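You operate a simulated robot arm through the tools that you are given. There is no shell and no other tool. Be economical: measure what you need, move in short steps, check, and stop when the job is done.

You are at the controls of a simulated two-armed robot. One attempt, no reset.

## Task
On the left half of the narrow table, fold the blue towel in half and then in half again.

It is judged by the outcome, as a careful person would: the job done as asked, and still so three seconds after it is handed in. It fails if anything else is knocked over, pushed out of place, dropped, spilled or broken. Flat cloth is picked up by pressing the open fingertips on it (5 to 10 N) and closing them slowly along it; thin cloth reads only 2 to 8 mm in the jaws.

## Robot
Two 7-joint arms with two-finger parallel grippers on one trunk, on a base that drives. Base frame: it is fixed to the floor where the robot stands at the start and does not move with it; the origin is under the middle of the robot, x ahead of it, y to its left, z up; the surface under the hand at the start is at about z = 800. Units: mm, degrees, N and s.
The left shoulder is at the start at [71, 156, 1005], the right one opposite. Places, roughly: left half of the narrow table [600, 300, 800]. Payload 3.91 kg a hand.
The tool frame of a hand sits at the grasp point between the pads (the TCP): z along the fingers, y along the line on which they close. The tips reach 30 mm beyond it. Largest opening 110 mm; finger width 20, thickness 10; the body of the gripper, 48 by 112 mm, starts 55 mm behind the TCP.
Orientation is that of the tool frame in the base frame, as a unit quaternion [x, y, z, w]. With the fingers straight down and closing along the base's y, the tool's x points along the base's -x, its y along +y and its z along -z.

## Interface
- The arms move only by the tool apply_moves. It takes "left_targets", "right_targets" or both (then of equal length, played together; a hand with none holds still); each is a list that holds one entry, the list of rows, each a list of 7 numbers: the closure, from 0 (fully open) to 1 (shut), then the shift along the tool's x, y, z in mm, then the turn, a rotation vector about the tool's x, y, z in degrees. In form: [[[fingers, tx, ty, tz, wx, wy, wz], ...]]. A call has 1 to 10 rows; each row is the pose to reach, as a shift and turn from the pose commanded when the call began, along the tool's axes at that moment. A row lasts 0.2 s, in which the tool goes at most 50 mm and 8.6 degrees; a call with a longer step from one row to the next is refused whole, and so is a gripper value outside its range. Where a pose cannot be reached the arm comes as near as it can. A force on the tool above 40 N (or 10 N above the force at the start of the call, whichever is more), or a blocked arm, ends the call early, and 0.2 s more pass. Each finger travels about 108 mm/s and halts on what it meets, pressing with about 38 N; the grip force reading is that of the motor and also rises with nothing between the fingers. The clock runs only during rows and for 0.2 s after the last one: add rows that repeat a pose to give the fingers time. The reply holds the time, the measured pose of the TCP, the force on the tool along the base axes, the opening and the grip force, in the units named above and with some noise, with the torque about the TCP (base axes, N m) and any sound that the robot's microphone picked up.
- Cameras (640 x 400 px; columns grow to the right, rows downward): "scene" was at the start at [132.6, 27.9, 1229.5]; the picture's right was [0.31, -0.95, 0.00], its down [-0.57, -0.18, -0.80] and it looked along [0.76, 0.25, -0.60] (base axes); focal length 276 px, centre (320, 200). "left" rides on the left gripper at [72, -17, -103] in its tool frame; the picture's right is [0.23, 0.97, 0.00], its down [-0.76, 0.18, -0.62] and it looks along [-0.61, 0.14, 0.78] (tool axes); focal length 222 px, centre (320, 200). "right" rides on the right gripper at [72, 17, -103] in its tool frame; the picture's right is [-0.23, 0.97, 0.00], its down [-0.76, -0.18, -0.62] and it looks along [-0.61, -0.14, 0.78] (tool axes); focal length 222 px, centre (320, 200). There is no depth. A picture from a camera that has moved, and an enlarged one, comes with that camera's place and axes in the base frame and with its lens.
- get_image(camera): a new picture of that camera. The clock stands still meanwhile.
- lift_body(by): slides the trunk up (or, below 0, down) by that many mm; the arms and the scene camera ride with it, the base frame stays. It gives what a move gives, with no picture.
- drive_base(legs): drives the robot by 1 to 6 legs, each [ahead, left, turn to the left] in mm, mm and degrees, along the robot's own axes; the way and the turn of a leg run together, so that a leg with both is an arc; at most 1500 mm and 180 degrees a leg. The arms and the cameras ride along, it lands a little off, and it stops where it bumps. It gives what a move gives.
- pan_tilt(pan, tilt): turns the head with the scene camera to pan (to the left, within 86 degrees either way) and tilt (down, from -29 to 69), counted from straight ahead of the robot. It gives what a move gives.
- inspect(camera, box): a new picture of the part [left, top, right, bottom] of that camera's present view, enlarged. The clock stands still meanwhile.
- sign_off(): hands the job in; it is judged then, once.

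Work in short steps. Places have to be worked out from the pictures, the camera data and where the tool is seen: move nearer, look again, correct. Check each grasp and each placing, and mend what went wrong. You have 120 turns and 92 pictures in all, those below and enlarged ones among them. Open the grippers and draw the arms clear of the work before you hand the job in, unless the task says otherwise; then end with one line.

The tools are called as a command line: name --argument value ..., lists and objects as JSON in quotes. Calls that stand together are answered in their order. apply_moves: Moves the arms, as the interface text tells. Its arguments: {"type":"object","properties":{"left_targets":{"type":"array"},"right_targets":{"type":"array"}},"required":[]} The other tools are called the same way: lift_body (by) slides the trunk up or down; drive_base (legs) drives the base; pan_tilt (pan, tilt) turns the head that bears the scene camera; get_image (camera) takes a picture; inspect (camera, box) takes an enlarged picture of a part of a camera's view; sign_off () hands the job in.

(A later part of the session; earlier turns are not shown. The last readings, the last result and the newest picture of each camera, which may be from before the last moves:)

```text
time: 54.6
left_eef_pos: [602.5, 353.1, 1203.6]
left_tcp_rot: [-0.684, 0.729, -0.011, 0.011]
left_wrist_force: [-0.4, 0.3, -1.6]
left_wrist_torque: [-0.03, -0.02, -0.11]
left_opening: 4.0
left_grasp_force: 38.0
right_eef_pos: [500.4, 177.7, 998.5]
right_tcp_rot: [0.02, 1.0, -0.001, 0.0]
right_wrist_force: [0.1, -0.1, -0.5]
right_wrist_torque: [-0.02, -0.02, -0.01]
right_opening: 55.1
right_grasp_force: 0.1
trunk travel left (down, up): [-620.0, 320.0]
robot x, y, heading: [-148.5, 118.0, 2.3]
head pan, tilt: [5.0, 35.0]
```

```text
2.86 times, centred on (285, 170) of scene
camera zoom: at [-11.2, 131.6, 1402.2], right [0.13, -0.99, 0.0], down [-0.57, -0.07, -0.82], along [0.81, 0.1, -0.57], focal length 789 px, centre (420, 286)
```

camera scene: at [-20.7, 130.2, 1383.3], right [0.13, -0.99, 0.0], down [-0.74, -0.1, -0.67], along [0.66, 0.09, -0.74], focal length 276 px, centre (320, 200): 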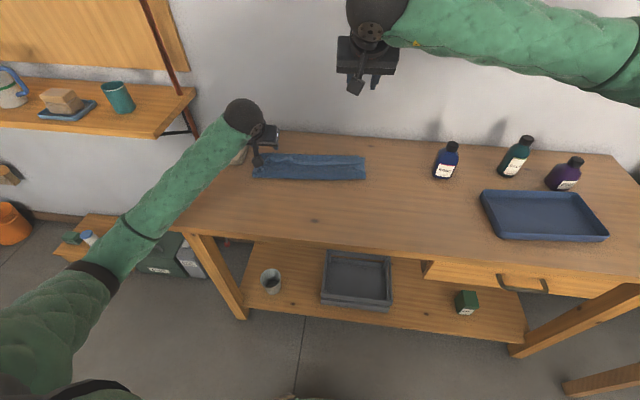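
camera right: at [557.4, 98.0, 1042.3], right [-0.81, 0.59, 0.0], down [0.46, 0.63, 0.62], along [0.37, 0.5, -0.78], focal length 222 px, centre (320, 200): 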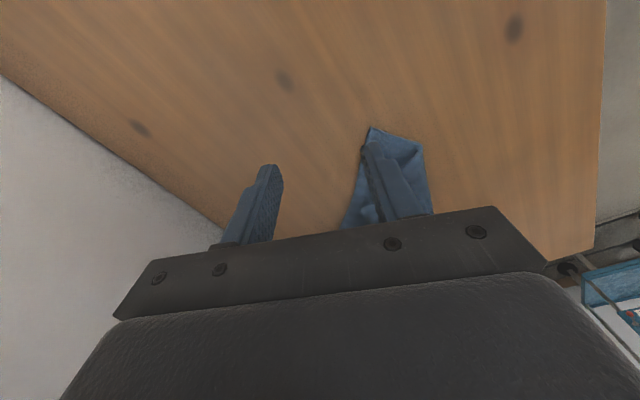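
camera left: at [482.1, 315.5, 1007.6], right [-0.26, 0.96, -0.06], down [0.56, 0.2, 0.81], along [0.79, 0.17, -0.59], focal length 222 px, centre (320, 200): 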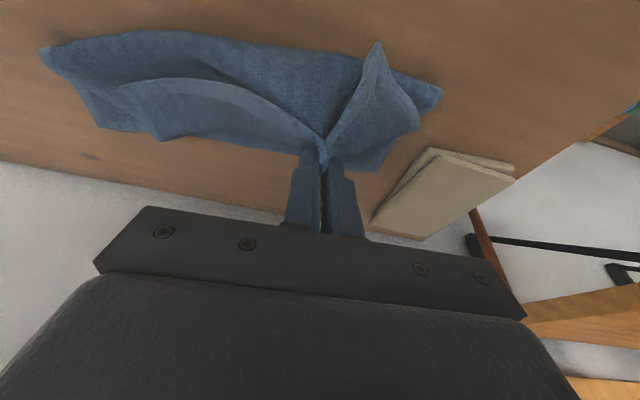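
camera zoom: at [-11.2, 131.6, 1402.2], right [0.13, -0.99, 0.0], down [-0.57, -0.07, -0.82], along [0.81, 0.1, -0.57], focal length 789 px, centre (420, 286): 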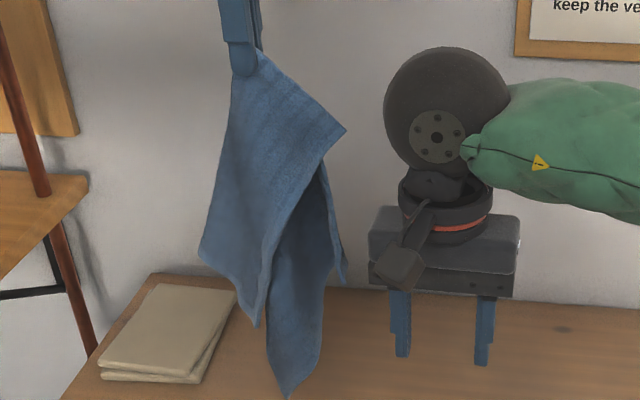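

I need a closer view of the right-hand tip, which I believe is the other hem corner.

inspect --camera "scene" --box '[265, 135, 345, 240]'

get_image --camera "right"

```text
3.81 times, centred on (305, 188) of scene
camera zoom: at [-11.2, 131.6, 1402.2], right [0.13, -0.99, 0.0], down [-0.57, -0.07, -0.82], along [0.81, 0.1, -0.57], focal length 1052 px, centre (377, 248)
```

zoom: 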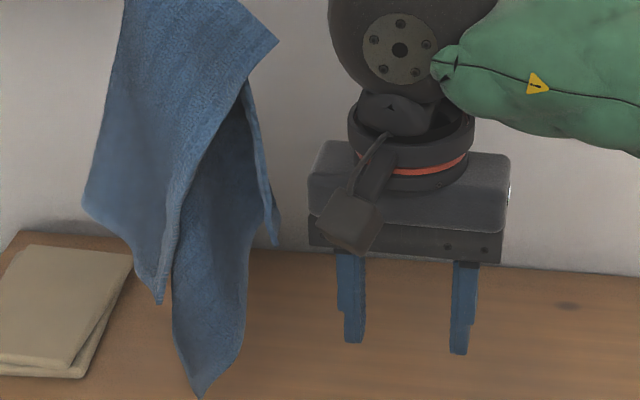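

```text
25 pictures are left
camera right: at [429.1, 197.4, 1102.6], right [0.27, 0.96, 0.0], down [0.75, -0.21, 0.62], along [0.6, -0.17, -0.78], focal length 222 px, centre (320, 200)
```

right: 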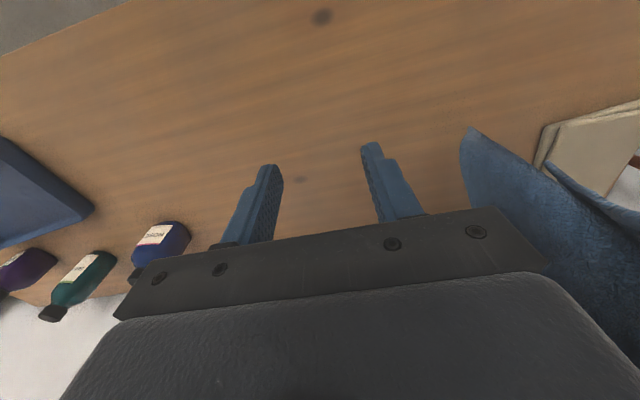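

The corner of the hem nearest the left grip sticks out free at about (585,268,1118). I'll take it from above with the right hand, yawed and leaning away from the left wrist; first the pre-grasp pose.

apply_moves --right_targets '[[[0.5, -2, 4, -22, -3.4, -2.2, -7.1], [0.5, -4, 8, -44, -6.9, -4.5, -14.2], [0.5, -7, 12, -66, -10.3, -6.7, -21.3], [0.5, -9, 16, -88, -13.8, -8.9, -28.4], [0.5, -11, 20, -110, -17.2, -11.2, -35.5], [0.5, -13, 24, -132, -20.7, -13.4, -42.6], [0.5, -16, 28, -154, -24.1, -15.6, -49.7], [0.5, -18, 32, -174, -27.5, -17.9, -56.8], [0.5, -20, 37, -192, -31, -20.1, -63.9]]]'

inspect --camera "scene" --box '[205, 60, 397, 210]'

```text
time: 56.6
left_eef_pos: [600.8, 352.4, 1203.1]
left_tcp_rot: [-0.684, 0.729, -0.012, 0.011]
left_wrist_force: [1.2, 0.5, -0.7]
left_wrist_torque: [0.0, 0.0, -0.1]
left_opening: 4.1
left_grasp_force: 38.0
right_eef_pos: [524.1, 214.3, 1190.7]
right_tcp_rot: [-0.506, 0.809, 0.25, 0.167]
right_wrist_force: [0.1, -0.6, -0.4]
right_wrist_torque: [0.0, 0.02, 0.01]
right_opening: 55.2
right_grasp_force: 0.0
trunk travel left (down, up): [-620.0, 320.0]
robot x, y, heading: [-147.0, 115.8, 2.3]
head pan, tilt: [5.0, 35.0]
```

```text
2.67 times, centred on (301, 135) of scene
camera zoom: at [-10.8, 131.6, 1402.1], right [0.13, -0.99, 0.0], down [-0.57, -0.07, -0.82], along [0.81, 0.1, -0.57], focal length 737 px, centre (371, 373)
```

zoom: 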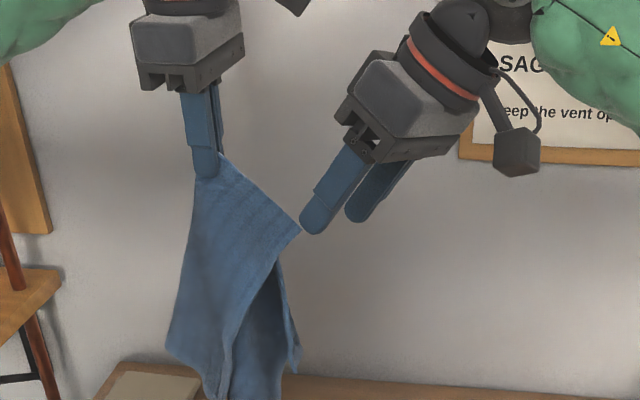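

Pose reached. I move in line with the corner and advance partway, jaws wider, then check.

apply_moves --right_targets '[[[0.35, -16, -15, 4, 0, 0, 0], [0.35, -32, -30, 8, 0, 0, 0], [0.35, -48, -45, 12, 0, 0, 0], [0.35, -48, -45, 27, 0, 0, 0], [0.35, -48, -45, 42, 0, 0, 0], [0.35, -48, -45, 42, 0, 0, 0]]]'

inspect --camera "scene" --box '[225, 70, 353, 150]'

get_image --camera "right"

```text
time: 58.0
left_eef_pos: [601.2, 352.0, 1202.3]
left_tcp_rot: [-0.684, 0.73, -0.01, 0.011]
left_wrist_force: [0.2, -0.1, -0.5]
left_wrist_torque: [0.03, -0.01, -0.1]
left_opening: 4.1
left_grasp_force: 38.0
right_eef_pos: [584.6, 257.5, 1169.7]
right_tcp_rot: [-0.504, 0.809, 0.249, 0.169]
right_wrist_force: [0.6, -0.4, -0.8]
right_wrist_torque: [0.02, -0.02, 0.0]
right_opening: 71.5
right_grasp_force: 0.0
trunk travel left (down, up): [-620.0, 320.0]
robot x, y, heading: [-151.6, 118.2, 2.3]
head pan, tilt: [5.0, 35.0]
```

```text
5.00 times, centred on (289, 110) of scene
camera zoom: at [-11.1, 131.2, 1402.2], right [0.13, -0.99, 0.0], down [-0.57, -0.07, -0.82], along [0.81, 0.1, -0.57], focal length 1381 px, centre (475, 650)
```

zoom: 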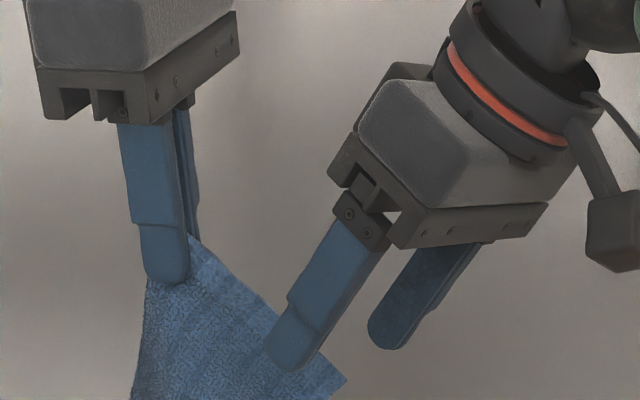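

```text
22 pictures are left
camera right: at [536.0, 151.3, 1222.1], right [-0.78, 0.52, 0.35], down [0.48, 0.14, 0.87], along [0.41, 0.84, -0.36], focal length 222 px, centre (320, 200)
```

right: 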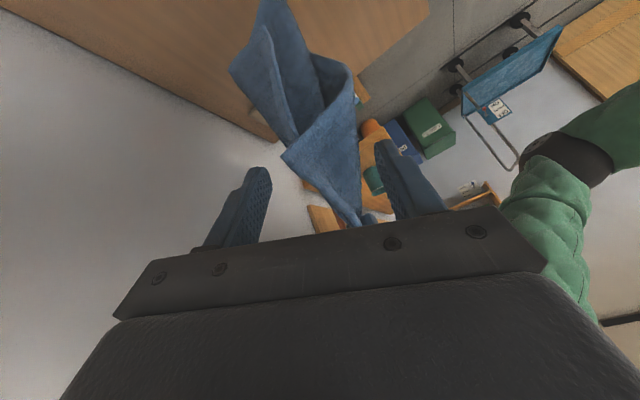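

The corner lies between the open jaws. I advance 22 mm and close slowly.

apply_moves --right_targets '[[[0.35, 0, 0, 11, 0, 0, 0], [0.35, 0, 0, 22, 0, 0, 0], [0.45, 0, 0, 22, 0, 0, 0], [0.55, 0, 0, 22, 0, 0, 0], [0.65, 0, 0, 22, 0, 0, 0], [0.75, 0, 0, 22, 0, 0, 0], [0.85, 0, 0, 22, 0, 0, 0], [0.95, 0, 0, 22, 0, 0, 0], [1, 0, 0, 22, 0, 0, 0], [1, 0, 0, 22, 0, 0, 0]]]'

get_image --camera "right"

```text
time: 60.2
left_eef_pos: [601.4, 351.9, 1204.1]
left_tcp_rot: [-0.683, 0.73, -0.011, 0.011]
left_wrist_force: [0.0, -0.2, -0.7]
left_wrist_torque: [0.01, 0.03, -0.12]
left_opening: 4.1
left_grasp_force: 37.8
right_eef_pos: [585.2, 270.4, 1152.9]
right_tcp_rot: [-0.504, 0.81, 0.249, 0.167]
right_wrist_force: [0.1, -0.6, -0.2]
right_wrist_torque: [0.02, 0.01, 0.01]
right_opening: 2.2
right_grasp_force: 37.9
trunk travel left (down, up): [-620.0, 320.0]
robot x, y, heading: [-146.1, 117.6, 2.3]
head pan, tilt: [5.0, 35.0]
```

```text
21 pictures are left
camera right: at [536.9, 164.0, 1203.6], right [-0.78, 0.52, 0.35], down [0.48, 0.14, 0.87], along [0.41, 0.84, -0.36], focal length 222 px, centre (320, 200)
```

right: 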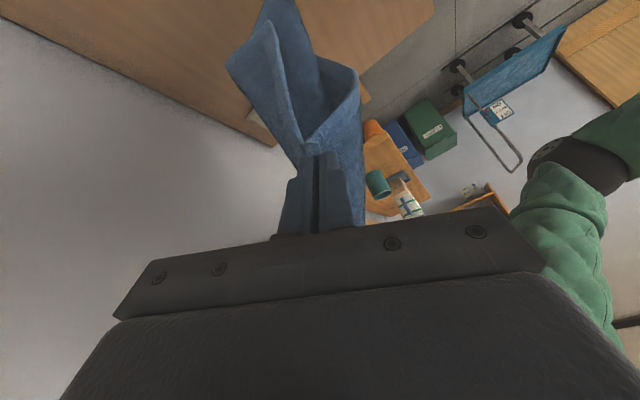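

The right hand now holds the hem corner cleanly (2.2 mm). I turn the left wrist further so the hem runs straight between the hands, with the right corner toward −y, and level the hands.

apply_moves --left_targets '[[[1, 0, 0, 0, 0, 0, -8.4], [1, 0, 0, 0, 0, 0, -16.8], [1, 0, 0, 0, 0, 0, -25.2], [1, 0, 0, 0, 0, 0, -33.6], [1, 0, 0, 0, 0, 0, -42], [1, 0, 0, 0, 0, 0, -50.4], [1, 0, 0, 0, 0, 0, -58.8], [1, 0, 0, 0, 0, 0, -67.2], [1, 0, 0, 0, 0, 0, -75.6], [1, 0, 0, 0, 0, 0, -84]]]' --right_targets '[[[1, 0, 0, -3, 0, 0, 0], [1, -2, 0, -6, 0, 0, 0], [1, -4, 0, -9, 0, 0, 0], [1, -6, 1, -12, 0, 0, 0], [1, -8, 1, -15, 0, 0, 0], [1, -10, 2, -18, 0, 0, 0], [1, -11, 2, -21, 0, 0, 0], [1, -12, 3, -24, 0, 0, 0], [1, -12, 3, -27, 0, 0, 0], [1, -12, 3, -30, 0, 0, 0]]]'

get_image --camera "scene"

```text
time: 62.1
left_eef_pos: [762.7, 395.2, 1254.3]
left_tcp_rot: [0.924, -0.368, 0.079, -0.063]
left_wrist_force: [-0.5, -0.2, -0.7]
left_wrist_torque: [0.04, -0.03, -0.1]
left_opening: 3.6
left_grasp_force: 38.2
left hand out of reach, approached as far as the arm can: row 4, 5, 6, 7, 8, 9
right_eef_pos: [585.7, 266.9, 1182.8]
right_tcp_rot: [-0.504, 0.81, 0.249, 0.169]
right_wrist_force: [0.4, 0.5, 0.8]
right_wrist_torque: [0.0, -0.02, 0.01]
right_opening: 0.2
right_grasp_force: 37.4
trunk travel left (down, up): [-620.0, 320.0]
robot x, y, heading: [-147.6, 116.8, 2.9]
head pan, tilt: [5.0, 35.0]
stopped in row 9 (left hand): the force on the tool passed its limit at 569 N (the readings are from after the stop); the commanded pose is now the measured one
```

```text
20 pictures are left
camera scene: at [-17.2, 132.0, 1403.8], right [0.13, -0.99, 0.0], down [-0.57, -0.08, -0.82], along [0.81, 0.11, -0.57], focal length 276 px, centre (320, 200)
```

scene: 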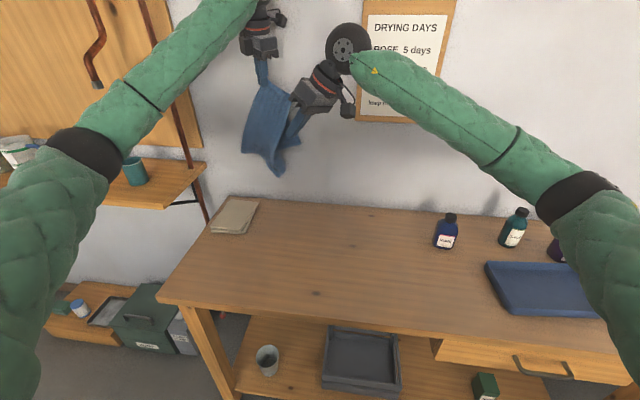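

The left arm ran out of range and touched the wall, and the right lost the corner; the left still holds the hem. I bring the left back and unwind its wrist while the right withdraws.

apply_moves --left_targets '[[[1, -8, 14, 2, 0, 0, 8.4], [1, -16, 28, 4, 0, 0, 16.8], [1, -24, 42, 7, 0, 0, 25.2], [1, -32, 56, 9, 0, 0, 33.6], [1, -40, 70, 12, 0, 0, 42], [1, -48, 84, 14, 0, 0, 50.4], [1, -56, 98, 16, 0, 0, 58.8], [1, -64, 112, 19, 0, 0, 67.2], [1, -71, 126, 21, 0, 0, 75.6], [1, -77, 138, 23, 0, 0, 84]]]' --right_targets '[[[0.9, 0, 0, -20, 0, 0, 0], [0.7, 10, 0, -40, 0, 0, 0], [0.5, 25, 0, -60, 0, 0, 0], [0.5, 45, 0, -80, 0, 0, 0], [0.5, 60, 0, -80, 0, 0, 0], [0.5, 60, 0, -80, 0, 0, 0], [0.5, 60, 0, -80, 0, 0, 0], [0.5, 60, 0, -80, 0, 0, 0], [0.5, 60, 0, -80, 0, 0, 0], [0.5, 60, 0, -80, 0, 0, 0]]]'

```text
time: 62.4
left_eef_pos: [762.7, 394.4, 1254.3]
left_tcp_rot: [0.923, -0.372, 0.078, -0.062]
left_wrist_force: [-0.6, -0.2, -0.2]
left_wrist_torque: [0.01, 0.0, -0.07]
left_opening: 3.8
left_grasp_force: 38.4
right_eef_pos: [588.0, 267.5, 1180.2]
right_tcp_rot: [-0.505, 0.81, 0.248, 0.166]
right_wrist_force: [-0.5, 0.1, 0.9]
right_wrist_torque: [-0.03, -0.01, -0.03]
right_opening: 10.9
right_grasp_force: 0.1
trunk travel left (down, up): [-620.0, 320.0]
robot x, y, heading: [-149.9, 117.6, 3.0]
head pan, tilt: [5.0, 35.0]
stopped in row 1 (left hand): the force on the tool passed its limit at 161 N (the readings are from after the stop); the commanded pose is now the measured one
```

Still in contact with the wall, so I first back the left straight away from it, without turning.

apply_moves --left_targets '[[[1, -3.6, 3.3, -1, 0, 0, 0], [1, -7.2, 6.7, -2, 0, 0, 0], [1, -14.3, 13.4, -3.8, 0, 0, 0], [1, -28, 26, -8, 0, 0, 0], [1, -43, 40, -11, 0, 0, 0]]]'

apply_moves --right_targets '[[[0.7, 0, 0, -20, 0, 0, 0], [0.5, 10, 0, -40, 0, 0, 0], [0.5, 25, 0, -60, 0, 0, 0], [0.5, 45, 0, -80, 0, 0, 0], [0.5, 60, 0, -80, 0, 0, 0]]]'

```text
time: 63.6
left_eef_pos: [742.7, 410.4, 1253.4]
left_tcp_rot: [0.921, -0.376, 0.079, -0.062]
left_wrist_force: [-0.7, -0.7, -0.4]
left_wrist_torque: [-0.02, 0.04, -0.03]
left_opening: 3.6
left_grasp_force: 37.8
left hand out of reach, approached as far as the arm can: row 3, 4, 5
right_eef_pos: [589.9, 267.4, 1177.3]
right_tcp_rot: [-0.504, 0.81, 0.249, 0.165]
right_wrist_force: [-0.8, 0.2, 0.2]
right_wrist_torque: [0.02, -0.03, 0.0]
right_opening: 10.9
right_grasp_force: 0.1
trunk travel left (down, up): [-620.0, 320.0]
robot x, y, heading: [-151.0, 115.4, 2.6]
head pan, tilt: [5.0, 35.0]
```

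```text
time: 64.8
left_eef_pos: [742.9, 412.1, 1252.5]
left_tcp_rot: [0.922, -0.375, 0.078, -0.062]
left_wrist_force: [-0.1, -1.1, -0.7]
left_wrist_torque: [-0.01, 0.08, -0.07]
left_opening: 3.7
left_grasp_force: 37.9
right_eef_pos: [560.4, 177.4, 1212.1]
right_tcp_rot: [-0.504, 0.81, 0.249, 0.165]
right_wrist_force: [0.0, 0.4, 0.7]
right_wrist_torque: [-0.03, -0.02, 0.01]
right_opening: 54.8
right_grasp_force: 0.1
trunk travel left (down, up): [-620.0, 320.0]
robot x, y, heading: [-149.4, 113.2, 2.7]
head pan, tilt: [5.0, 35.0]
```

Clear of the wall now. I unwind the left wrist in place, drifting gently back.

apply_moves --left_targets '[[[1, 0, 0, 0, 0, 0, 6], [1, 0, 0, 0, 0, 0, 12], [1, -3, 5, 0, 0, 0, 19], [1, -8, 12, 0, 0, 0, 26], [1, -14, 22, 0, 0, 0, 34], [1, -21, 34, 2, 0, 0, 42], [1, -30, 50, 5, 0, 0, 50], [1, -40, 68, 8, 0, 0, 58], [1, -50, 86, 11, 0, 0, 66], [1, -60, 104, 14, 0, 0, 74]]]'

```text
time: 67.0
left_eef_pos: [630.4, 378.7, 1217.4]
left_tcp_rot: [-0.513, 0.853, -0.025, 0.096]
left_wrist_force: [-0.3, 0.2, -0.9]
left_wrist_torque: [-0.01, -0.03, 0.07]
left_opening: 3.7
left_grasp_force: 38.2
right_eef_pos: [560.5, 177.5, 1212.7]
right_tcp_rot: [-0.504, 0.811, 0.248, 0.165]
right_wrist_force: [0.3, 0.0, 0.5]
right_wrist_torque: [-0.02, 0.0, -0.01]
right_opening: 55.2
right_grasp_force: 0.1
trunk travel left (down, up): [-620.0, 320.0]
robot x, y, heading: [-151.7, 117.3, 2.7]
head pan, tilt: [5.0, 35.0]
```

Good. I move the right hand off to the right and bring the left to yaw 0 above the right-far part of the towel's area, ready to lay it out.

apply_moves --left_targets '[[[1, 0, 0, 0, 0, 1, 6], [1, 0, 0, 0, 0, 2, 13], [1, 18, -13, 2, -1, 4, 20], [1, 38, -27, 4, -1, 5, 28], [1, 62, -43, 7, -1, 7, 36], [1, 88, -61, 10, -2, 8, 43], [1, 114, -80, 13, -2, 9, 50], [1, 142, -99, 17, -3, 10, 56], [1, 174, -121, 20.5, -3, 11.6, 61.8], [1, 174, -121, 20.5, -3, 11.6, 61.8]]]' --right_targets '[[[0.5, 31, -8, -22, 0, 0, 0], [0.5, 62, -16, -44, 0, 0, 0], [0.5, 93, -24, -66, 0, 0, 0], [0.5, 124, -32, -88, 0, 0, 0], [0.5, 155, -40, -110, 0, 0, 0], [0.5, 186, -47, -132, 0, 0, 0], [0.5, 186, -47, -132, 0, 0, 0], [0.5, 186, -47, -132, 0, 0, 0], [0.5, 186, -47, -132, 0, 0, 0], [0.5, 186, -47, -132, 0, 0, 0]]]'

inspect --camera "scene" --box '[220, 60, 444, 260]'

```text
time: 69.2
left_eef_pos: [659.7, 171.9, 1189.1]
left_tcp_rot: [0.0, 1.0, 0.0, 0.0]
left_wrist_force: [-0.3, 0.1, -0.4]
left_wrist_torque: [-0.05, -0.01, 0.14]
left_opening: 3.6
left_grasp_force: 37.9
right_eef_pos: [518.6, -51.2, 1213.5]
right_tcp_rot: [-0.504, 0.81, 0.249, 0.166]
right_wrist_force: [-0.6, -0.1, 0.8]
right_wrist_torque: [0.0, 0.02, -0.02]
right_opening: 54.9
right_grasp_force: 0.0
trunk travel left (down, up): [-620.0, 320.0]
robot x, y, heading: [-149.1, 117.8, 2.9]
head pan, tilt: [5.0, 35.0]
```

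```text
2.00 times, centred on (332, 160) of scene
camera zoom: at [-12.6, 133.6, 1402.3], right [0.14, -0.99, 0.0], down [-0.57, -0.08, -0.82], along [0.81, 0.11, -0.57], focal length 552 px, centre (296, 280)
```

zoom: 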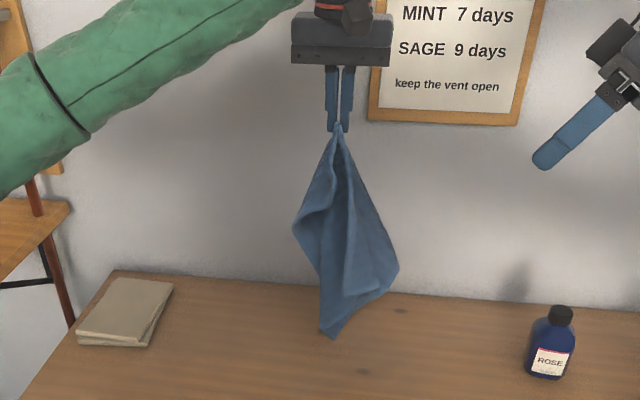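

The towel hangs as a cone opening toward the robot. I'll lay it with the hand moving away (+x), so the two hem flaps end up on top and can be swept open. First to the near side and down to touch.

apply_moves --left_targets '[[[1, 40, 8, 5, 0, 0, 0], [1, 80, 16, 15, 0, 0, 0], [1, 120, 24, 25, 0, 0, 0], [1, 160, 32, 40, 0, 0, 0], [1, 200, 40, 55, 0, 0, 0], [1, 240, 48, 74, 0, 0, 0], [1, 240, 48, 95, 0, 0, 0], [1, 240, 48, 95, 0, 0, 0]]]'

apply_moves --left_targets '[[[1, -40, 0, 8, 0, 0, 0], [1, -80, 0, 25, 0, 0, 0], [1, -120, 0, 48, 0, 0, 0], [1, -160, 0, 78, 0, 0, 0], [1, -195, 0, 108, 0, 0, 0], [1, -225, 0, 140, 0, 0, 0], [1, -255, 0, 172, 0, 0, 0], [1, -280, 0, 195, 0, 0, 0], [1, -280, 0, 195, 0, 0, 0]]]'

pan_tilt --pan 2 --tilt 48

inspect --camera "scene" --box '[200, 80, 440, 230]'

```text
time: 71.0
left_eef_pos: [418.8, 218.3, 1093.3]
left_tcp_rot: [0.0, 1.0, 0.0, -0.001]
left_wrist_force: [0.0, -0.2, 0.0]
left_wrist_torque: [-0.02, 0.0, 0.11]
left_opening: 3.5
left_grasp_force: 37.8
right_eef_pos: [518.3, -51.1, 1213.7]
right_tcp_rot: [-0.503, 0.811, 0.249, 0.166]
right_wrist_force: [-0.6, -0.1, 0.9]
right_wrist_torque: [0.02, -0.03, 0.02]
right_opening: 55.0
right_grasp_force: 0.1
trunk travel left (down, up): [-620.0, 320.0]
robot x, y, heading: [-147.8, 118.5, 2.8]
head pan, tilt: [5.0, 35.0]
```

```text
time: 73.0
left_eef_pos: [699.8, 216.1, 897.8]
left_tcp_rot: [0.0, 1.0, 0.0, 0.001]
left_wrist_force: [-0.1, 0.1, 0.2]
left_wrist_torque: [0.01, 0.0, 0.11]
left_opening: 3.8
left_grasp_force: 38.1
right_eef_pos: [518.6, -50.7, 1213.0]
right_tcp_rot: [-0.503, 0.811, 0.249, 0.165]
right_wrist_force: [-0.3, -0.3, 0.6]
right_wrist_torque: [-0.04, -0.04, 0.01]
right_opening: 54.7
right_grasp_force: 0.1
trunk travel left (down, up): [-620.0, 320.0]
robot x, y, heading: [-149.7, 118.3, 2.9]
head pan, tilt: [5.0, 35.0]
```

```text
time: 73.7
left_eef_pos: [701.1, 215.8, 896.1]
left_tcp_rot: [-0.001, 1.0, 0.0, 0.0]
left_wrist_force: [0.0, -0.4, -0.8]
left_wrist_torque: [-0.02, 0.02, 0.09]
left_opening: 3.9
left_grasp_force: 38.4
right_eef_pos: [519.5, -52.0, 1213.2]
right_tcp_rot: [-0.503, 0.811, 0.249, 0.166]
right_wrist_force: [1.0, -1.2, -0.6]
right_wrist_torque: [0.02, -0.01, -0.05]
right_opening: 55.0
right_grasp_force: 0.1
trunk travel left (down, up): [-620.0, 320.0]
robot x, y, heading: [-146.5, 115.0, 2.6]
head pan, tilt: [2.0, 48.0]
```

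```text
2.67 times, centred on (320, 155) of scene
camera zoom: at [-20.6, 126.9, 1383.2], right [0.08, -1.0, 0.0], down [-0.74, -0.06, -0.67], along [0.67, 0.06, -0.74], focal length 737 px, centre (320, 320)
```

zoom: 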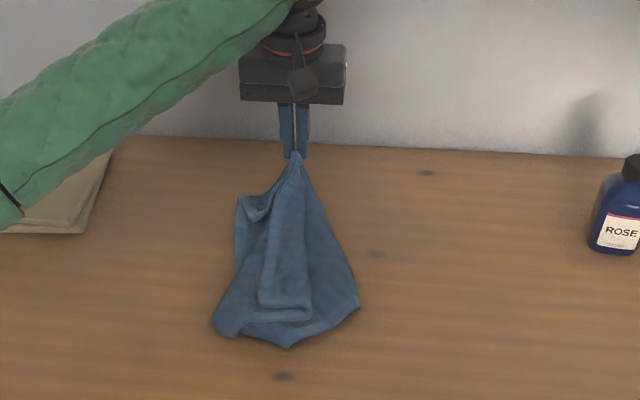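

It lies as hoped: the hem flap is on top with its corner at about (511,232). I straighten the right hand and bring it over the hem near that corner.

apply_moves --right_targets '[[[0.69, -1, 3, 30, 3.4, 2.3, 6.8], [0.69, -1.5, 6, 60, 6.8, 4.5, 13.7], [0.69, -2, 10, 91, 10.2, 6.8, 20.5], [0.69, -3, 13, 121, 13.6, 9, 27.4], [0.69, -4, 16, 152, 17, 11.3, 34.2], [0.69, -5, 19, 182, 20.4, 13.5, 41], [0.69, -5, 23, 212, 23.8, 15.8, 47.9], [0.69, -6, 26, 243, 27.2, 18, 54.8], [0.69, -7, 29, 273, 30.5, 20.3, 61.6], [0.69, -7, 29, 273, 30.5, 20.3, 61.6]]]'

apply_moves --right_targets '[[[0.69, -8, 25, 33, 0, 0, 0], [0.69, -15, 50, 66, 0, 0, 0], [0.69, -23, 76, 98, 0, 0, 0], [0.69, -30, 101, 130, 0, 0, 0], [0.69, -30, 101, 130, 0, 0, 0]]]'

get_image --camera "right"

```text
time: 75.9
left_eef_pos: [699.9, 214.8, 897.4]
left_tcp_rot: [0.001, 1.0, 0.0, 0.0]
left_wrist_force: [-0.6, -0.4, -0.7]
left_wrist_torque: [-0.01, -0.01, 0.1]
left_opening: 3.5
left_grasp_force: 38.2
right_eef_pos: [501.1, 120.4, 998.7]
right_tcp_rot: [0.0, 1.0, 0.0, -0.001]
right_wrist_force: [-0.4, 0.2, 0.7]
right_wrist_torque: [-0.01, 0.0, 0.0]
right_opening: 34.2
right_grasp_force: 0.1
trunk travel left (down, up): [-620.0, 320.0]
robot x, y, heading: [-150.0, 116.9, 2.9]
head pan, tilt: [2.0, 48.0]
```

```text
time: 77.1
left_eef_pos: [700.1, 214.8, 896.8]
left_tcp_rot: [0.0, 1.0, 0.0, 0.0]
left_wrist_force: [-0.6, -0.5, -0.2]
left_wrist_torque: [0.02, 0.01, 0.08]
left_opening: 3.6
left_grasp_force: 38.0
right_eef_pos: [531.1, 221.0, 867.2]
right_tcp_rot: [0.0, 1.0, 0.0, 0.0]
right_wrist_force: [0.0, 0.2, -0.2]
right_wrist_torque: [0.01, -0.02, 0.01]
right_opening: 33.9
right_grasp_force: 0.0
trunk travel left (down, up): [-620.0, 320.0]
robot x, y, heading: [-146.3, 116.0, 2.9]
head pan, tilt: [2.0, 48.0]
```

```text
17 pictures are left
camera right: at [459.7, 237.1, 973.1], right [0.23, 0.97, 0.0], down [0.76, -0.18, 0.62], along [0.61, -0.14, -0.78], focal length 222 px, centre (320, 200)
```

right: 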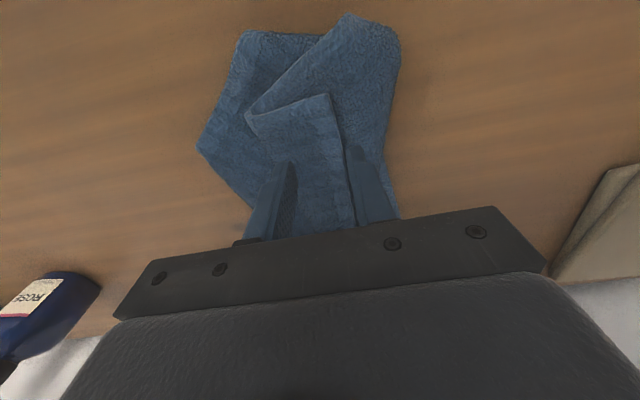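

The hem passes just inside the +y finger. I shift slightly and lower until light contact.

apply_moves --right_targets '[[[0.67, 10, 5, 10, 0, 0, 0], [0.67, 10, 5, 20, 0, 0, 0], [0.67, 10, 5, 25, 0, 0, 0], [0.67, 10, 5, 25, 0, 0, 0]]]'

apply_moves --right_targets '[[[0.67, 0, 0, 2, 0, 0, 0], [0.67, 0, 0, 2, 0, 0, 0]]]'

```text
time: 78.1
left_eef_pos: [699.2, 215.3, 896.1]
left_tcp_rot: [-0.001, 1.0, 0.0, 0.0]
left_wrist_force: [-1.1, 0.4, 0.4]
left_wrist_torque: [0.03, -0.01, 0.12]
left_opening: 3.9
left_grasp_force: 38.1
right_eef_pos: [521.4, 226.1, 843.7]
right_tcp_rot: [-0.001, 1.0, -0.001, 0.0]
right_wrist_force: [0.8, 0.2, 3.4]
right_wrist_torque: [0.0, 0.0, 0.01]
right_opening: 36.1
right_grasp_force: 0.0
trunk travel left (down, up): [-620.0, 320.0]
robot x, y, heading: [-146.8, 121.4, 2.7]
head pan, tilt: [2.0, 48.0]
```

```text
time: 78.7
left_eef_pos: [700.1, 215.8, 895.7]
left_tcp_rot: [0.0, 1.0, 0.0, 0.0]
left_wrist_force: [-0.7, -0.4, 0.0]
left_wrist_torque: [-0.01, 0.03, 0.11]
left_opening: 3.9
left_grasp_force: 38.0
right_eef_pos: [521.7, 225.6, 843.1]
right_tcp_rot: [-0.001, 1.0, 0.0, 0.0]
right_wrist_force: [-0.2, 1.6, 6.8]
right_wrist_torque: [-0.05, 0.0, 0.02]
right_opening: 35.6
right_grasp_force: 0.1
trunk travel left (down, up): [-620.0, 320.0]
robot x, y, heading: [-148.8, 116.4, 2.8]
head pan, tilt: [2.0, 48.0]
```

Contact at about 813. I ease back to ~3 N and close slowly; a reading near 4 mm means only the flap is held.

apply_moves --right_targets '[[[0.67, 0, 0, -2, 0, 0, 0], [0.73, 0, 0, -2, 0, 0, 0], [0.79, 0, 0, -2, 0, 0, 0], [0.85, 0, 0, -2, 0, 0, 0], [0.91, 0, 0, -2, 0, 0, 0], [0.96, 0, 0, -2, 0, 0, 0], [1, 0, 0, -2, 0, 0, 0], [1, 0, 0, -2, 0, 0, 0]]]'

apply_moves --right_targets '[[[1, 0, 0, -10, 0, 0, 0], [1, 0, 0, -20, 0, 0, 0], [1, 0, 0, -30, 0, 0, 0], [1, 0, 0, -40, 0, 0, 0], [1, 0, 0, -40, 0, 0, 0]]]'

inspect --camera "scene" --box '[240, 100, 400, 230]'

```text
time: 80.5
left_eef_pos: [700.4, 216.4, 896.3]
left_tcp_rot: [0.0, 1.0, 0.001, 0.0]
left_wrist_force: [-0.3, 0.8, 0.4]
left_wrist_torque: [0.01, 0.01, 0.08]
left_opening: 3.4
left_grasp_force: 38.4
right_eef_pos: [521.2, 225.7, 843.8]
right_tcp_rot: [0.0, 1.0, 0.0, 0.0]
right_wrist_force: [-1.1, -0.2, 4.8]
right_wrist_torque: [0.01, 0.0, 0.04]
right_opening: 10.4
right_grasp_force: 38.1
trunk travel left (down, up): [-620.0, 320.0]
robot x, y, heading: [-151.6, 117.7, 2.9]
head pan, tilt: [2.0, 48.0]
```

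```text
time: 81.7
left_eef_pos: [700.1, 216.4, 896.2]
left_tcp_rot: [0.0, 1.0, 0.0, -0.001]
left_wrist_force: [0.6, 0.6, -0.1]
left_wrist_torque: [0.02, 0.03, 0.13]
left_opening: 3.8
left_grasp_force: 37.5
right_eef_pos: [521.6, 226.6, 884.2]
right_tcp_rot: [0.0, 1.0, 0.0, 0.0]
right_wrist_force: [0.2, 0.4, -0.2]
right_wrist_torque: [0.02, -0.01, 0.0]
right_opening: 10.3
right_grasp_force: 37.9
trunk travel left (down, up): [-620.0, 320.0]
robot x, y, heading: [-145.8, 116.9, 3.1]
head pan, tilt: [2.0, 48.0]
```

```text
3.08 times, centred on (320, 165) of scene
camera zoom: at [-20.5, 127.1, 1383.1], right [0.08, -1.0, 0.0], down [-0.74, -0.06, -0.67], along [0.67, 0.06, -0.74], focal length 850 px, centre (320, 308)
```

zoom: 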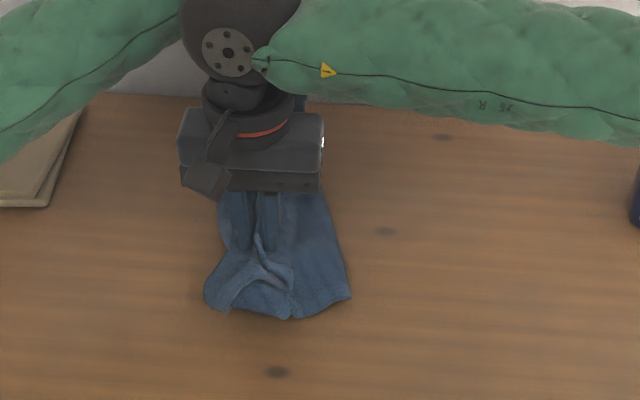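

Again several layers. As before, I release to leave a hump, rise a few mm, and pinch only its crest.

apply_moves --right_targets '[[[1, 0, 0, 15, 0, 0, 0], [1, 0, 0, 30, 0, 0, 0], [1, 0, 0, 38, 0, 0, 0], [0.9, 0, 0, 38, 0, 0, 0], [0.8, 0, 0, 38, 0, 0, 0], [0.7, 0, 0, 37, 0, 0, 0], [0.6, 0, 0, 35, 0, 0, 0], [0.6, 0, 0, 32, 0, 0, 0], [0.6, 0, 0, 32, 0, 0, 0]]]'

apply_moves --right_targets '[[[0.66, 0, 0, 0, 0, 0, 0], [0.72, 0, 0, 0, 0, 0, 0], [0.78, 0, 0, 0, 0, 0, 0], [0.84, 0, 0, 0, 0, 0, 0], [0.9, 0, 0, 0, 0, 0, 0], [0.96, 0, 0, 0, 0, 0, 0], [1, 0, 0, 0, 0, 0, 0], [1, 0, 0, 0, 0, 0, 0]]]'

```text
time: 83.7
left_eef_pos: [699.8, 216.6, 896.4]
left_tcp_rot: [0.0, 1.0, 0.0, 0.001]
left_wrist_force: [-0.3, -0.3, 0.1]
left_wrist_torque: [-0.01, 0.01, 0.1]
left_opening: 3.5
left_grasp_force: 37.5
right_eef_pos: [521.7, 225.6, 851.9]
right_tcp_rot: [-0.001, 1.0, 0.0, 0.0]
right_wrist_force: [-0.9, -0.6, -0.2]
right_wrist_torque: [-0.02, 0.02, 0.0]
right_opening: 43.9
right_grasp_force: 0.1
trunk travel left (down, up): [-620.0, 320.0]
robot x, y, heading: [-147.4, 118.8, 2.9]
head pan, tilt: [2.0, 48.0]
```

```text
time: 85.5
left_eef_pos: [700.5, 216.3, 896.3]
left_tcp_rot: [0.0, 1.0, 0.0, 0.0]
left_wrist_force: [-0.6, 0.7, 0.6]
left_wrist_torque: [0.0, 0.01, 0.11]
left_opening: 3.7
left_grasp_force: 37.9
right_eef_pos: [521.6, 226.5, 853.3]
right_tcp_rot: [0.0, 1.0, 0.0, -0.001]
right_wrist_force: [-0.2, -0.9, 0.6]
right_wrist_torque: [0.01, -0.02, -0.01]
right_opening: 2.7
right_grasp_force: 37.6
trunk travel left (down, up): [-620.0, 320.0]
robot x, y, heading: [-151.0, 115.9, 2.6]
head pan, tilt: [2.0, 48.0]
```

2.7 mm now – likely just the flap. Lift and check.

apply_moves --right_targets '[[[1, 0, 0, -12, 0, 0, 0], [1, 0, 0, -24, 0, 0, 0], [1, 5, -5, -40, 0, 0, 0], [1, 10, -15, -60, 0, 0, 0], [1, 10, -15, -60, 0, 0, 0]]]'

get_image --camera "right"

```text
time: 86.7
left_eef_pos: [700.6, 216.0, 895.9]
left_tcp_rot: [0.0, 1.0, 0.001, 0.0]
left_wrist_force: [-0.7, 0.2, 0.3]
left_wrist_torque: [-0.04, -0.01, 0.1]
left_opening: 3.7
left_grasp_force: 38.2
right_eef_pos: [512.9, 210.6, 913.6]
right_tcp_rot: [0.0, 1.0, 0.0, 0.0]
right_wrist_force: [-0.5, -0.5, 0.2]
right_wrist_torque: [-0.01, -0.01, -0.02]
right_opening: 2.7
right_grasp_force: 37.7
trunk travel left (down, up): [-620.0, 320.0]
robot x, y, heading: [-152.2, 118.1, 2.8]
head pan, tilt: [2.0, 48.0]
```

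```text
15 pictures are left
camera right: at [440.6, 227.7, 1017.8], right [0.23, 0.97, 0.0], down [0.76, -0.18, 0.62], along [0.61, -0.14, -0.78], focal length 222 px, centre (320, 200)
```

right: 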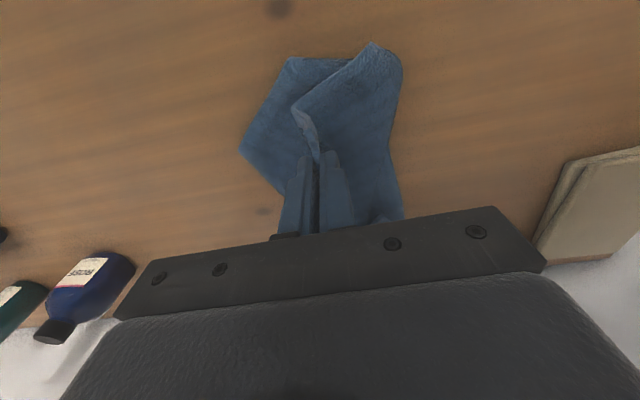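

The right hand holds just the hem corner. Now I raise and spread both hands so the towel hangs from its hem.

apply_moves --left_targets '[[[1, 4, 16, -28, 0, 0, 0], [1, 10, 32, -56, 0, 0, 0], [1, 20, 48, -84, 0, 0, 0], [1, 35, 62, -112, 0, 0, 0], [1, 50, 75, -140, 0, 0, 0], [1, 67, 85, -168, 0, 0, 0], [1, 84, 95, -196, 0, 0, 0], [1, 100, 104, -224, 0, 0, 0], [1, 100, 104, -224, 0, 0, 0]]]' --right_targets '[[[1, -4, -14, -26, 0, 0, 0], [1, -9, -28, -52, 0, 0, 0], [1, -18, -42, -78, 0, 0, 0], [1, -30, -55, -104, 0, 0, 0], [1, -44, -66, -130, 0, 0, 0], [1, -58, -76, -156, 0, 0, 0], [1, -73, -85, -182, 0, 0, 0], [1, -87, -91, -206, 0, 0, 0], [1, -87, -91, -206, 0, 0, 0]]]'

inspect --camera "scene" --box '[190, 0, 446, 220]'

```text
time: 88.7
left_eef_pos: [600.0, 321.5, 1120.7]
left_tcp_rot: [0.002, 1.0, 0.0, 0.0]
left_wrist_force: [3.8, -24.3, 0.6]
left_wrist_torque: [-0.81, -0.12, 0.35]
left_opening: 4.1
left_grasp_force: 38.6
right_eef_pos: [598.6, 121.0, 1119.4]
right_tcp_rot: [-0.002, 1.0, 0.002, 0.0]
right_wrist_force: [-3.3, 25.1, -1.3]
right_wrist_torque: [0.72, 0.1, 0.4]
right_opening: 3.7
right_grasp_force: 38.8
trunk travel left (down, up): [-620.0, 320.0]
robot x, y, heading: [-151.7, 120.8, 2.6]
head pan, tilt: [2.0, 48.0]
```

```text
1.82 times, centred on (318, 110) of scene
camera zoom: at [-19.8, 127.0, 1383.0], right [0.08, -1.0, 0.0], down [-0.74, -0.06, -0.67], along [0.67, 0.06, -0.74], focal length 502 px, centre (324, 364)
```

zoom: 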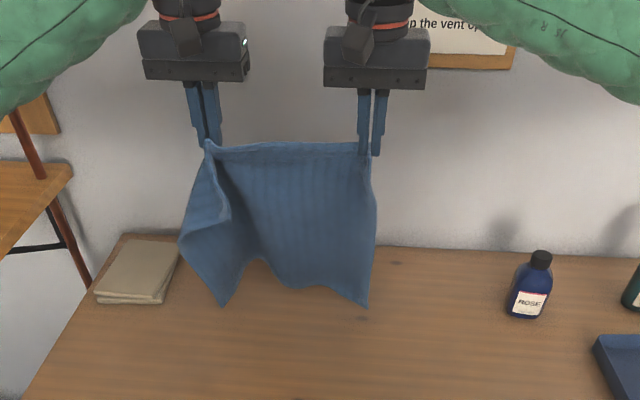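

The towel now hangs taut from its hem, with only the left hem corner drooping forward. I carry it toward the near side, easing the tension, and touch the bottom edge down before laying it away from me.

apply_moves --left_targets '[[[1, 18, -2, 0, 0, 0, 0], [1, 42, -3, 0, 0, 0, 0], [1, 68, -3, 0, 0, 0, 0], [1, 94, -3, 0, 0, 0, 0], [1, 120, -3, 5, 0, 0, 0], [1, 138, -3, 12, 0, 0, 0], [1, 145, -3, 20, 0, 0, 0], [1, 145, -3, 28, 0, 0, 0], [1, 145, -3, 28, 0, 0, 0], [1, 145, -3, 28, 0, 0, 0]]]' --right_targets '[[[1, 18, 2, 0, 0, 0, 0], [1, 42, 3, 0, 0, 0, 0], [1, 68, 3, 0, 0, 0, 0], [1, 94, 3, 0, 0, 0, 0], [1, 120, 3, 5, 0, 0, 0], [1, 138, 3, 12, 0, 0, 0], [1, 145, 3, 20, 0, 0, 0], [1, 145, 3, 28, 0, 0, 0], [1, 145, 3, 28, 0, 0, 0], [1, 145, 3, 28, 0, 0, 0]]]'

apply_moves --left_targets '[[[1, -35, 0, 2, 0, 0, 0], [1, -70, 0, 10, 0, 0, 0], [1, -104, 0, 22, 0, 0, 0], [1, -135, 0, 40, 0, 0, 0], [1, -163, 0, 62, 0, 0, 0], [1, -188, 0, 88, 0, 0, 0], [1, -210, 0, 117, 0, 0, 0], [1, -228, 0, 148, 0, 0, 0], [1, -242, 0, 180, 0, 0, 0], [1, -252, 0, 214, 0, 0, 0]]]' --right_targets '[[[1, -35, 0, 2, 0, 0, 0], [1, -70, 0, 10, 0, 0, 0], [1, -104, 0, 22, 0, 0, 0], [1, -135, 0, 40, 0, 0, 0], [1, -163, 0, 62, 0, 0, 0], [1, -188, 0, 88, 0, 0, 0], [1, -210, 0, 117, 0, 0, 0], [1, -228, 0, 148, 0, 0, 0], [1, -242, 0, 180, 0, 0, 0], [1, -252, 0, 214, 0, 0, 0]]]'

apply_moves --left_targets '[[[1, -4, 0, 15, 0, 0, 0], [1, -6, 0, 33, 0, 0, 0], [1, -6, 0, 33, 0, 0, 0]]]' --right_targets '[[[1, -4, 0, 15, 0, 0, 0], [1, -6, 0, 33, 0, 0, 0], [1, -6, 0, 33, 0, 0, 0]]]'

inspect --camera "scene" --box '[200, 90, 424, 230]'

```text
time: 90.9
left_eef_pos: [454.0, 319.3, 1093.7]
left_tcp_rot: [-0.001, 1.0, 0.0, 0.0]
left_wrist_force: [1.6, -15.0, -0.8]
left_wrist_torque: [-0.5, -0.05, 0.26]
left_opening: 4.0
left_grasp_force: 37.8
right_eef_pos: [454.3, 123.8, 1090.2]
right_tcp_rot: [-0.001, 1.0, 0.0, 0.001]
right_wrist_force: [-2.1, 14.8, -0.8]
right_wrist_torque: [0.45, 0.04, 0.2]
right_opening: 3.5
right_grasp_force: 38.2
trunk travel left (down, up): [-620.0, 320.0]
robot x, y, heading: [-150.5, 116.4, 2.9]
head pan, tilt: [2.0, 48.0]
```

```text
time: 93.1
left_eef_pos: [708.4, 319.6, 879.1]
left_tcp_rot: [0.0, 1.0, 0.0, 0.0]
left_wrist_force: [2.5, -16.0, 0.4]
left_wrist_torque: [-0.53, -0.05, 0.28]
left_opening: 3.9
left_grasp_force: 38.0
right_eef_pos: [707.6, 123.9, 872.7]
right_tcp_rot: [-0.001, 1.0, 0.0, 0.0]
right_wrist_force: [-1.6, 16.6, -0.7]
right_wrist_torque: [0.5, 0.08, 0.25]
right_opening: 3.6
right_grasp_force: 37.9
trunk travel left (down, up): [-620.0, 320.0]
robot x, y, heading: [-153.2, 116.8, 2.9]
head pan, tilt: [2.0, 48.0]
```

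```text
time: 93.9
left_eef_pos: [712.2, 318.2, 847.1]
left_tcp_rot: [0.0, 1.0, 0.001, 0.0]
left_wrist_force: [1.4, -17.1, 2.7]
left_wrist_torque: [-0.57, -0.05, 0.31]
left_opening: 3.9
left_grasp_force: 37.7
right_eef_pos: [712.0, 123.9, 843.4]
right_tcp_rot: [-0.001, 1.0, 0.0, 0.0]
right_wrist_force: [-2.2, 16.0, 3.4]
right_wrist_torque: [0.45, 0.05, 0.22]
right_opening: 3.6
right_grasp_force: 38.3
trunk travel left (down, up): [-620.0, 320.0]
robot x, y, heading: [-153.5, 121.2, 3.1]
head pan, tilt: [2.0, 48.0]
```

```text
2.86 times, centred on (312, 160) of scene
camera zoom: at [-20.9, 127.1, 1383.3], right [0.08, -1.0, 0.0], down [-0.74, -0.06, -0.67], along [0.67, 0.06, -0.74], focal length 789 px, centre (343, 314)
```

zoom: 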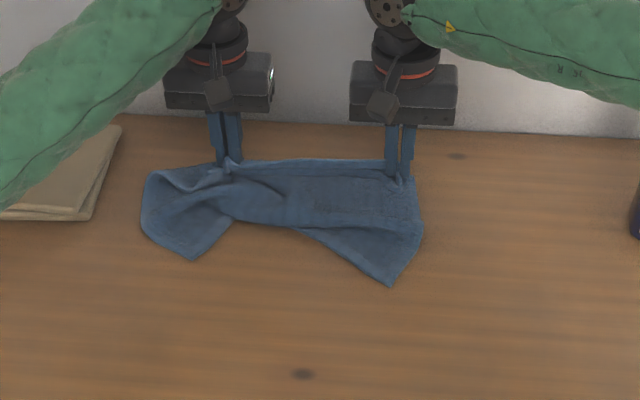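

The bottom edge slid along and bunched. I lift again and re-lay on a steeper, slack path so the foot of the cloth stays put.

apply_moves --left_targets '[[[1, 0, 0, -40, 0, 0, 0], [1, 10, 0, -80, 0, 0, 0], [1, 35, 0, -120, 0, 0, 0], [1, 70, 0, -152, 0, 0, 0], [1, 110, 0, -180, 0, 0, 0], [1, 150, 0, -205, 0, 0, 0], [1, 192, 0, -228, 0, 0, 0], [1, 232, 0, -246, 0, 0, 0], [1, 262, 0, -256, 0, 0, 0], [1, 275, 0, -256, 0, 0, 0]]]' --right_targets '[[[1, 0, 0, -40, 0, 0, 0], [1, 10, 0, -80, 0, 0, 0], [1, 35, 0, -120, 0, 0, 0], [1, 70, 0, -152, 0, 0, 0], [1, 110, 0, -180, 0, 0, 0], [1, 150, 0, -205, 0, 0, 0], [1, 192, 0, -228, 0, 0, 0], [1, 232, 0, -246, 0, 0, 0], [1, 262, 0, -256, 0, 0, 0], [1, 275, 0, -256, 0, 0, 0]]]'

apply_moves --left_targets '[[[1, 0, 0, 0, 0, 0, 0], [1, 0, 0, 12, 0, 0, 0], [1, 0, 0, 26, 0, 0, 0], [1, -12, 0, 42, 0, 0, 0], [1, -30, 0, 62, 0, 0, 0], [1, -52, 0, 85, 0, 0, 0], [1, -76, 0, 108, 0, 0, 0], [1, -101, 0, 132, 0, 0, 0], [1, -127, 0, 156, 0, 0, 0], [1, -154, 0, 180, 0, 0, 0]]]' --right_targets '[[[1, 0, 0, 0, 0, 0, 0], [1, 0, 0, 12, 0, 0, 0], [1, 0, 0, 26, 0, 0, 0], [1, -12, 0, 42, 0, 0, 0], [1, -30, 0, 62, 0, 0, 0], [1, -52, 0, 85, 0, 0, 0], [1, -76, 0, 108, 0, 0, 0], [1, -101, 0, 132, 0, 0, 0], [1, -127, 0, 156, 0, 0, 0], [1, -154, 0, 180, 0, 0, 0]]]'

inspect --camera "scene" --box '[190, 80, 430, 240]'

```text
time: 96.1
left_eef_pos: [437.2, 320.6, 1103.5]
left_tcp_rot: [-0.001, 1.0, 0.0, 0.0]
left_wrist_force: [2.7, -19.8, -0.2]
left_wrist_torque: [-0.65, -0.05, 0.3]
left_opening: 4.3
left_grasp_force: 37.9
right_eef_pos: [436.4, 124.0, 1099.5]
right_tcp_rot: [0.0, 1.0, 0.001, -0.001]
right_wrist_force: [-2.3, 18.4, 0.0]
right_wrist_torque: [0.57, 0.1, 0.26]
right_opening: 3.5
right_grasp_force: 37.5
trunk travel left (down, up): [-620.0, 320.0]
robot x, y, heading: [-149.0, 116.7, 2.7]
head pan, tilt: [2.0, 48.0]
```

```text
time: 98.3
left_eef_pos: [594.1, 320.6, 923.4]
left_tcp_rot: [0.0, 1.0, 0.0, 0.0]
left_wrist_force: [1.8, -18.3, 0.3]
left_wrist_torque: [-0.59, -0.1, 0.27]
left_opening: 4.3
left_grasp_force: 38.0
right_eef_pos: [592.5, 122.4, 916.7]
right_tcp_rot: [-0.001, 1.0, 0.001, -0.001]
right_wrist_force: [-2.0, 17.2, -0.3]
right_wrist_torque: [0.54, 0.06, 0.24]
right_opening: 3.5
right_grasp_force: 37.9
trunk travel left (down, up): [-620.0, 320.0]
robot x, y, heading: [-149.5, 115.7, 2.8]
head pan, tilt: [2.0, 48.0]
```

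```text
2.50 times, centred on (310, 160) of scene
camera zoom: at [-19.2, 127.1, 1383.0], right [0.08, -1.0, 0.0], down [-0.74, -0.06, -0.67], along [0.67, 0.06, -0.74], focal length 690 px, centre (345, 300)
```

zoom: 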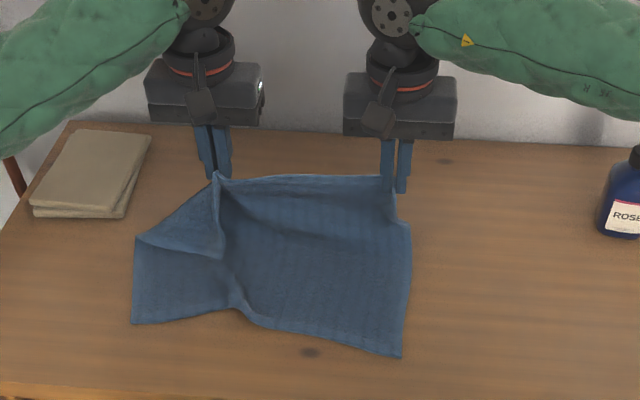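

Very good: the cloth is laid nicely, only the left hem corner is folded in. I finish lowering the hem, then release the left hand and back it up for a look.

apply_moves --left_targets '[[[1, -25, 0, 20, 0, 0, 0], [1, -50, 0, 38, 0, 0, 0], [1, -75, 0, 55, 0, 0, 0], [1, -95, 0, 72, 0, 0, 0], [1, -98, 0, 78, 0, 0, 0], [0.9, -98, 0, 78, 0, 0, 0], [0.75, -98, 0, 78, 0, 0, 0], [0.6, -98, 0, 78, 0, 0, 0], [0.6, -98, 0, 40, 0, 0, 0], [0.6, -80, 0, 0, 0, 0, 0]]]' --right_targets '[[[1, -25, 0, 18, 0, 0, 0], [1, -50, 0, 34, 0, 0, 0], [1, -75, 0, 52, 0, 0, 0], [1, -95, 0, 68, 0, 0, 0], [1, -98, 0, 74, 0, 0, 0], [1, -98, 0, 74, 0, 0, 0], [1, -98, 0, 74, 0, 0, 0], [1, -98, 0, 74, 0, 0, 0], [1, -98, 0, 74, 0, 0, 0], [1, -98, 0, 74, 0, 0, 0]]]'

get_image --camera "left"

```text
time: 100.5
left_eef_pos: [671.1, 318.8, 922.8]
left_tcp_rot: [0.0, 1.0, 0.0, 0.0]
left_wrist_force: [-0.1, -0.5, 0.3]
left_wrist_torque: [0.01, 0.0, 0.02]
left_opening: 44.2
left_grasp_force: 0.0
right_eef_pos: [688.8, 124.3, 845.1]
right_tcp_rot: [-0.001, 1.0, -0.001, 0.0]
right_wrist_force: [0.0, 0.5, 0.2]
right_wrist_torque: [-0.02, -0.01, 0.02]
right_opening: 2.9
right_grasp_force: 37.8
trunk travel left (down, up): [-620.0, 320.0]
robot x, y, heading: [-152.6, 119.7, 3.0]
head pan, tilt: [2.0, 48.0]
```

```text
11 pictures are left
camera left: at [598.6, 301.9, 1027.2], right [-0.23, 0.97, 0.0], down [0.76, 0.18, 0.62], along [0.61, 0.14, -0.78], focal length 222 px, centre (320, 200)
```

left: 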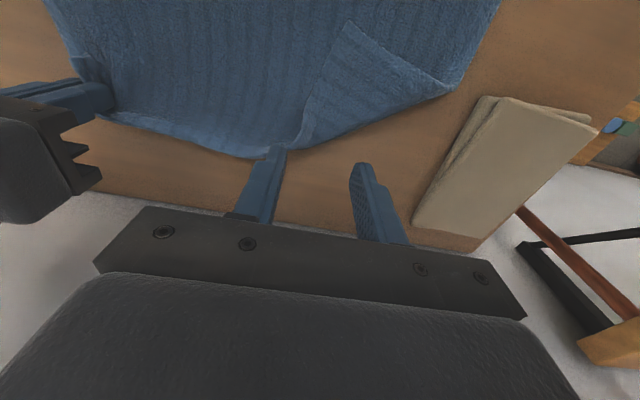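

The folded-in corner's tip is at about (593,320); unfolded it belongs at about (727,415). I pinch it near the tip with the two-step hump method.

apply_moves --left_targets '[[[0.65, 30, 6, 20, 0, 0, 0], [0.65, 62, 12, 50, 0, 0, 0], [0.65, 62, 12, 72, 0, 0, 0], [0.65, 62, 12, 81, 0, 0, 0], [0.65, 62, 12, 81, 0, 0, 0]]]'

apply_moves --left_targets '[[[0.65, 0, 0, 2, 0, 0, 0], [0.65, 0, 0, 3.5, 0, 0, 0], [0.65, 0, 0, 3.5, 0, 0, 0]]]'

```text
time: 101.7
left_eef_pos: [611.3, 330.9, 841.4]
left_tcp_rot: [0.0, 1.0, 0.0, 0.0]
left_wrist_force: [0.1, -0.4, -0.3]
left_wrist_torque: [-0.01, 0.0, -0.01]
left_opening: 38.6
left_grasp_force: 0.1
right_eef_pos: [688.7, 124.5, 844.2]
right_tcp_rot: [-0.001, 1.0, 0.0, 0.001]
right_wrist_force: [-0.8, 0.3, 1.3]
right_wrist_torque: [0.04, 0.02, -0.02]
right_opening: 2.6
right_grasp_force: 38.0
trunk travel left (down, up): [-620.0, 320.0]
robot x, y, heading: [-148.2, 116.9, 2.8]
head pan, tilt: [2.0, 48.0]
```

```text
time: 102.5
left_eef_pos: [609.0, 331.9, 838.8]
left_tcp_rot: [0.0, 1.0, 0.001, 0.001]
left_wrist_force: [-0.1, 0.6, 0.4]
left_wrist_torque: [0.0, 0.03, 0.02]
left_opening: 38.5
left_grasp_force: 0.0
right_eef_pos: [687.9, 123.9, 846.4]
right_tcp_rot: [-0.002, 1.0, -0.001, 0.0]
right_wrist_force: [0.1, 0.3, -0.7]
right_wrist_torque: [0.01, 0.04, -0.02]
right_opening: 2.9
right_grasp_force: 37.8
trunk travel left (down, up): [-620.0, 320.0]
robot x, y, heading: [-151.7, 118.6, 2.3]
head pan, tilt: [2.0, 48.0]
```

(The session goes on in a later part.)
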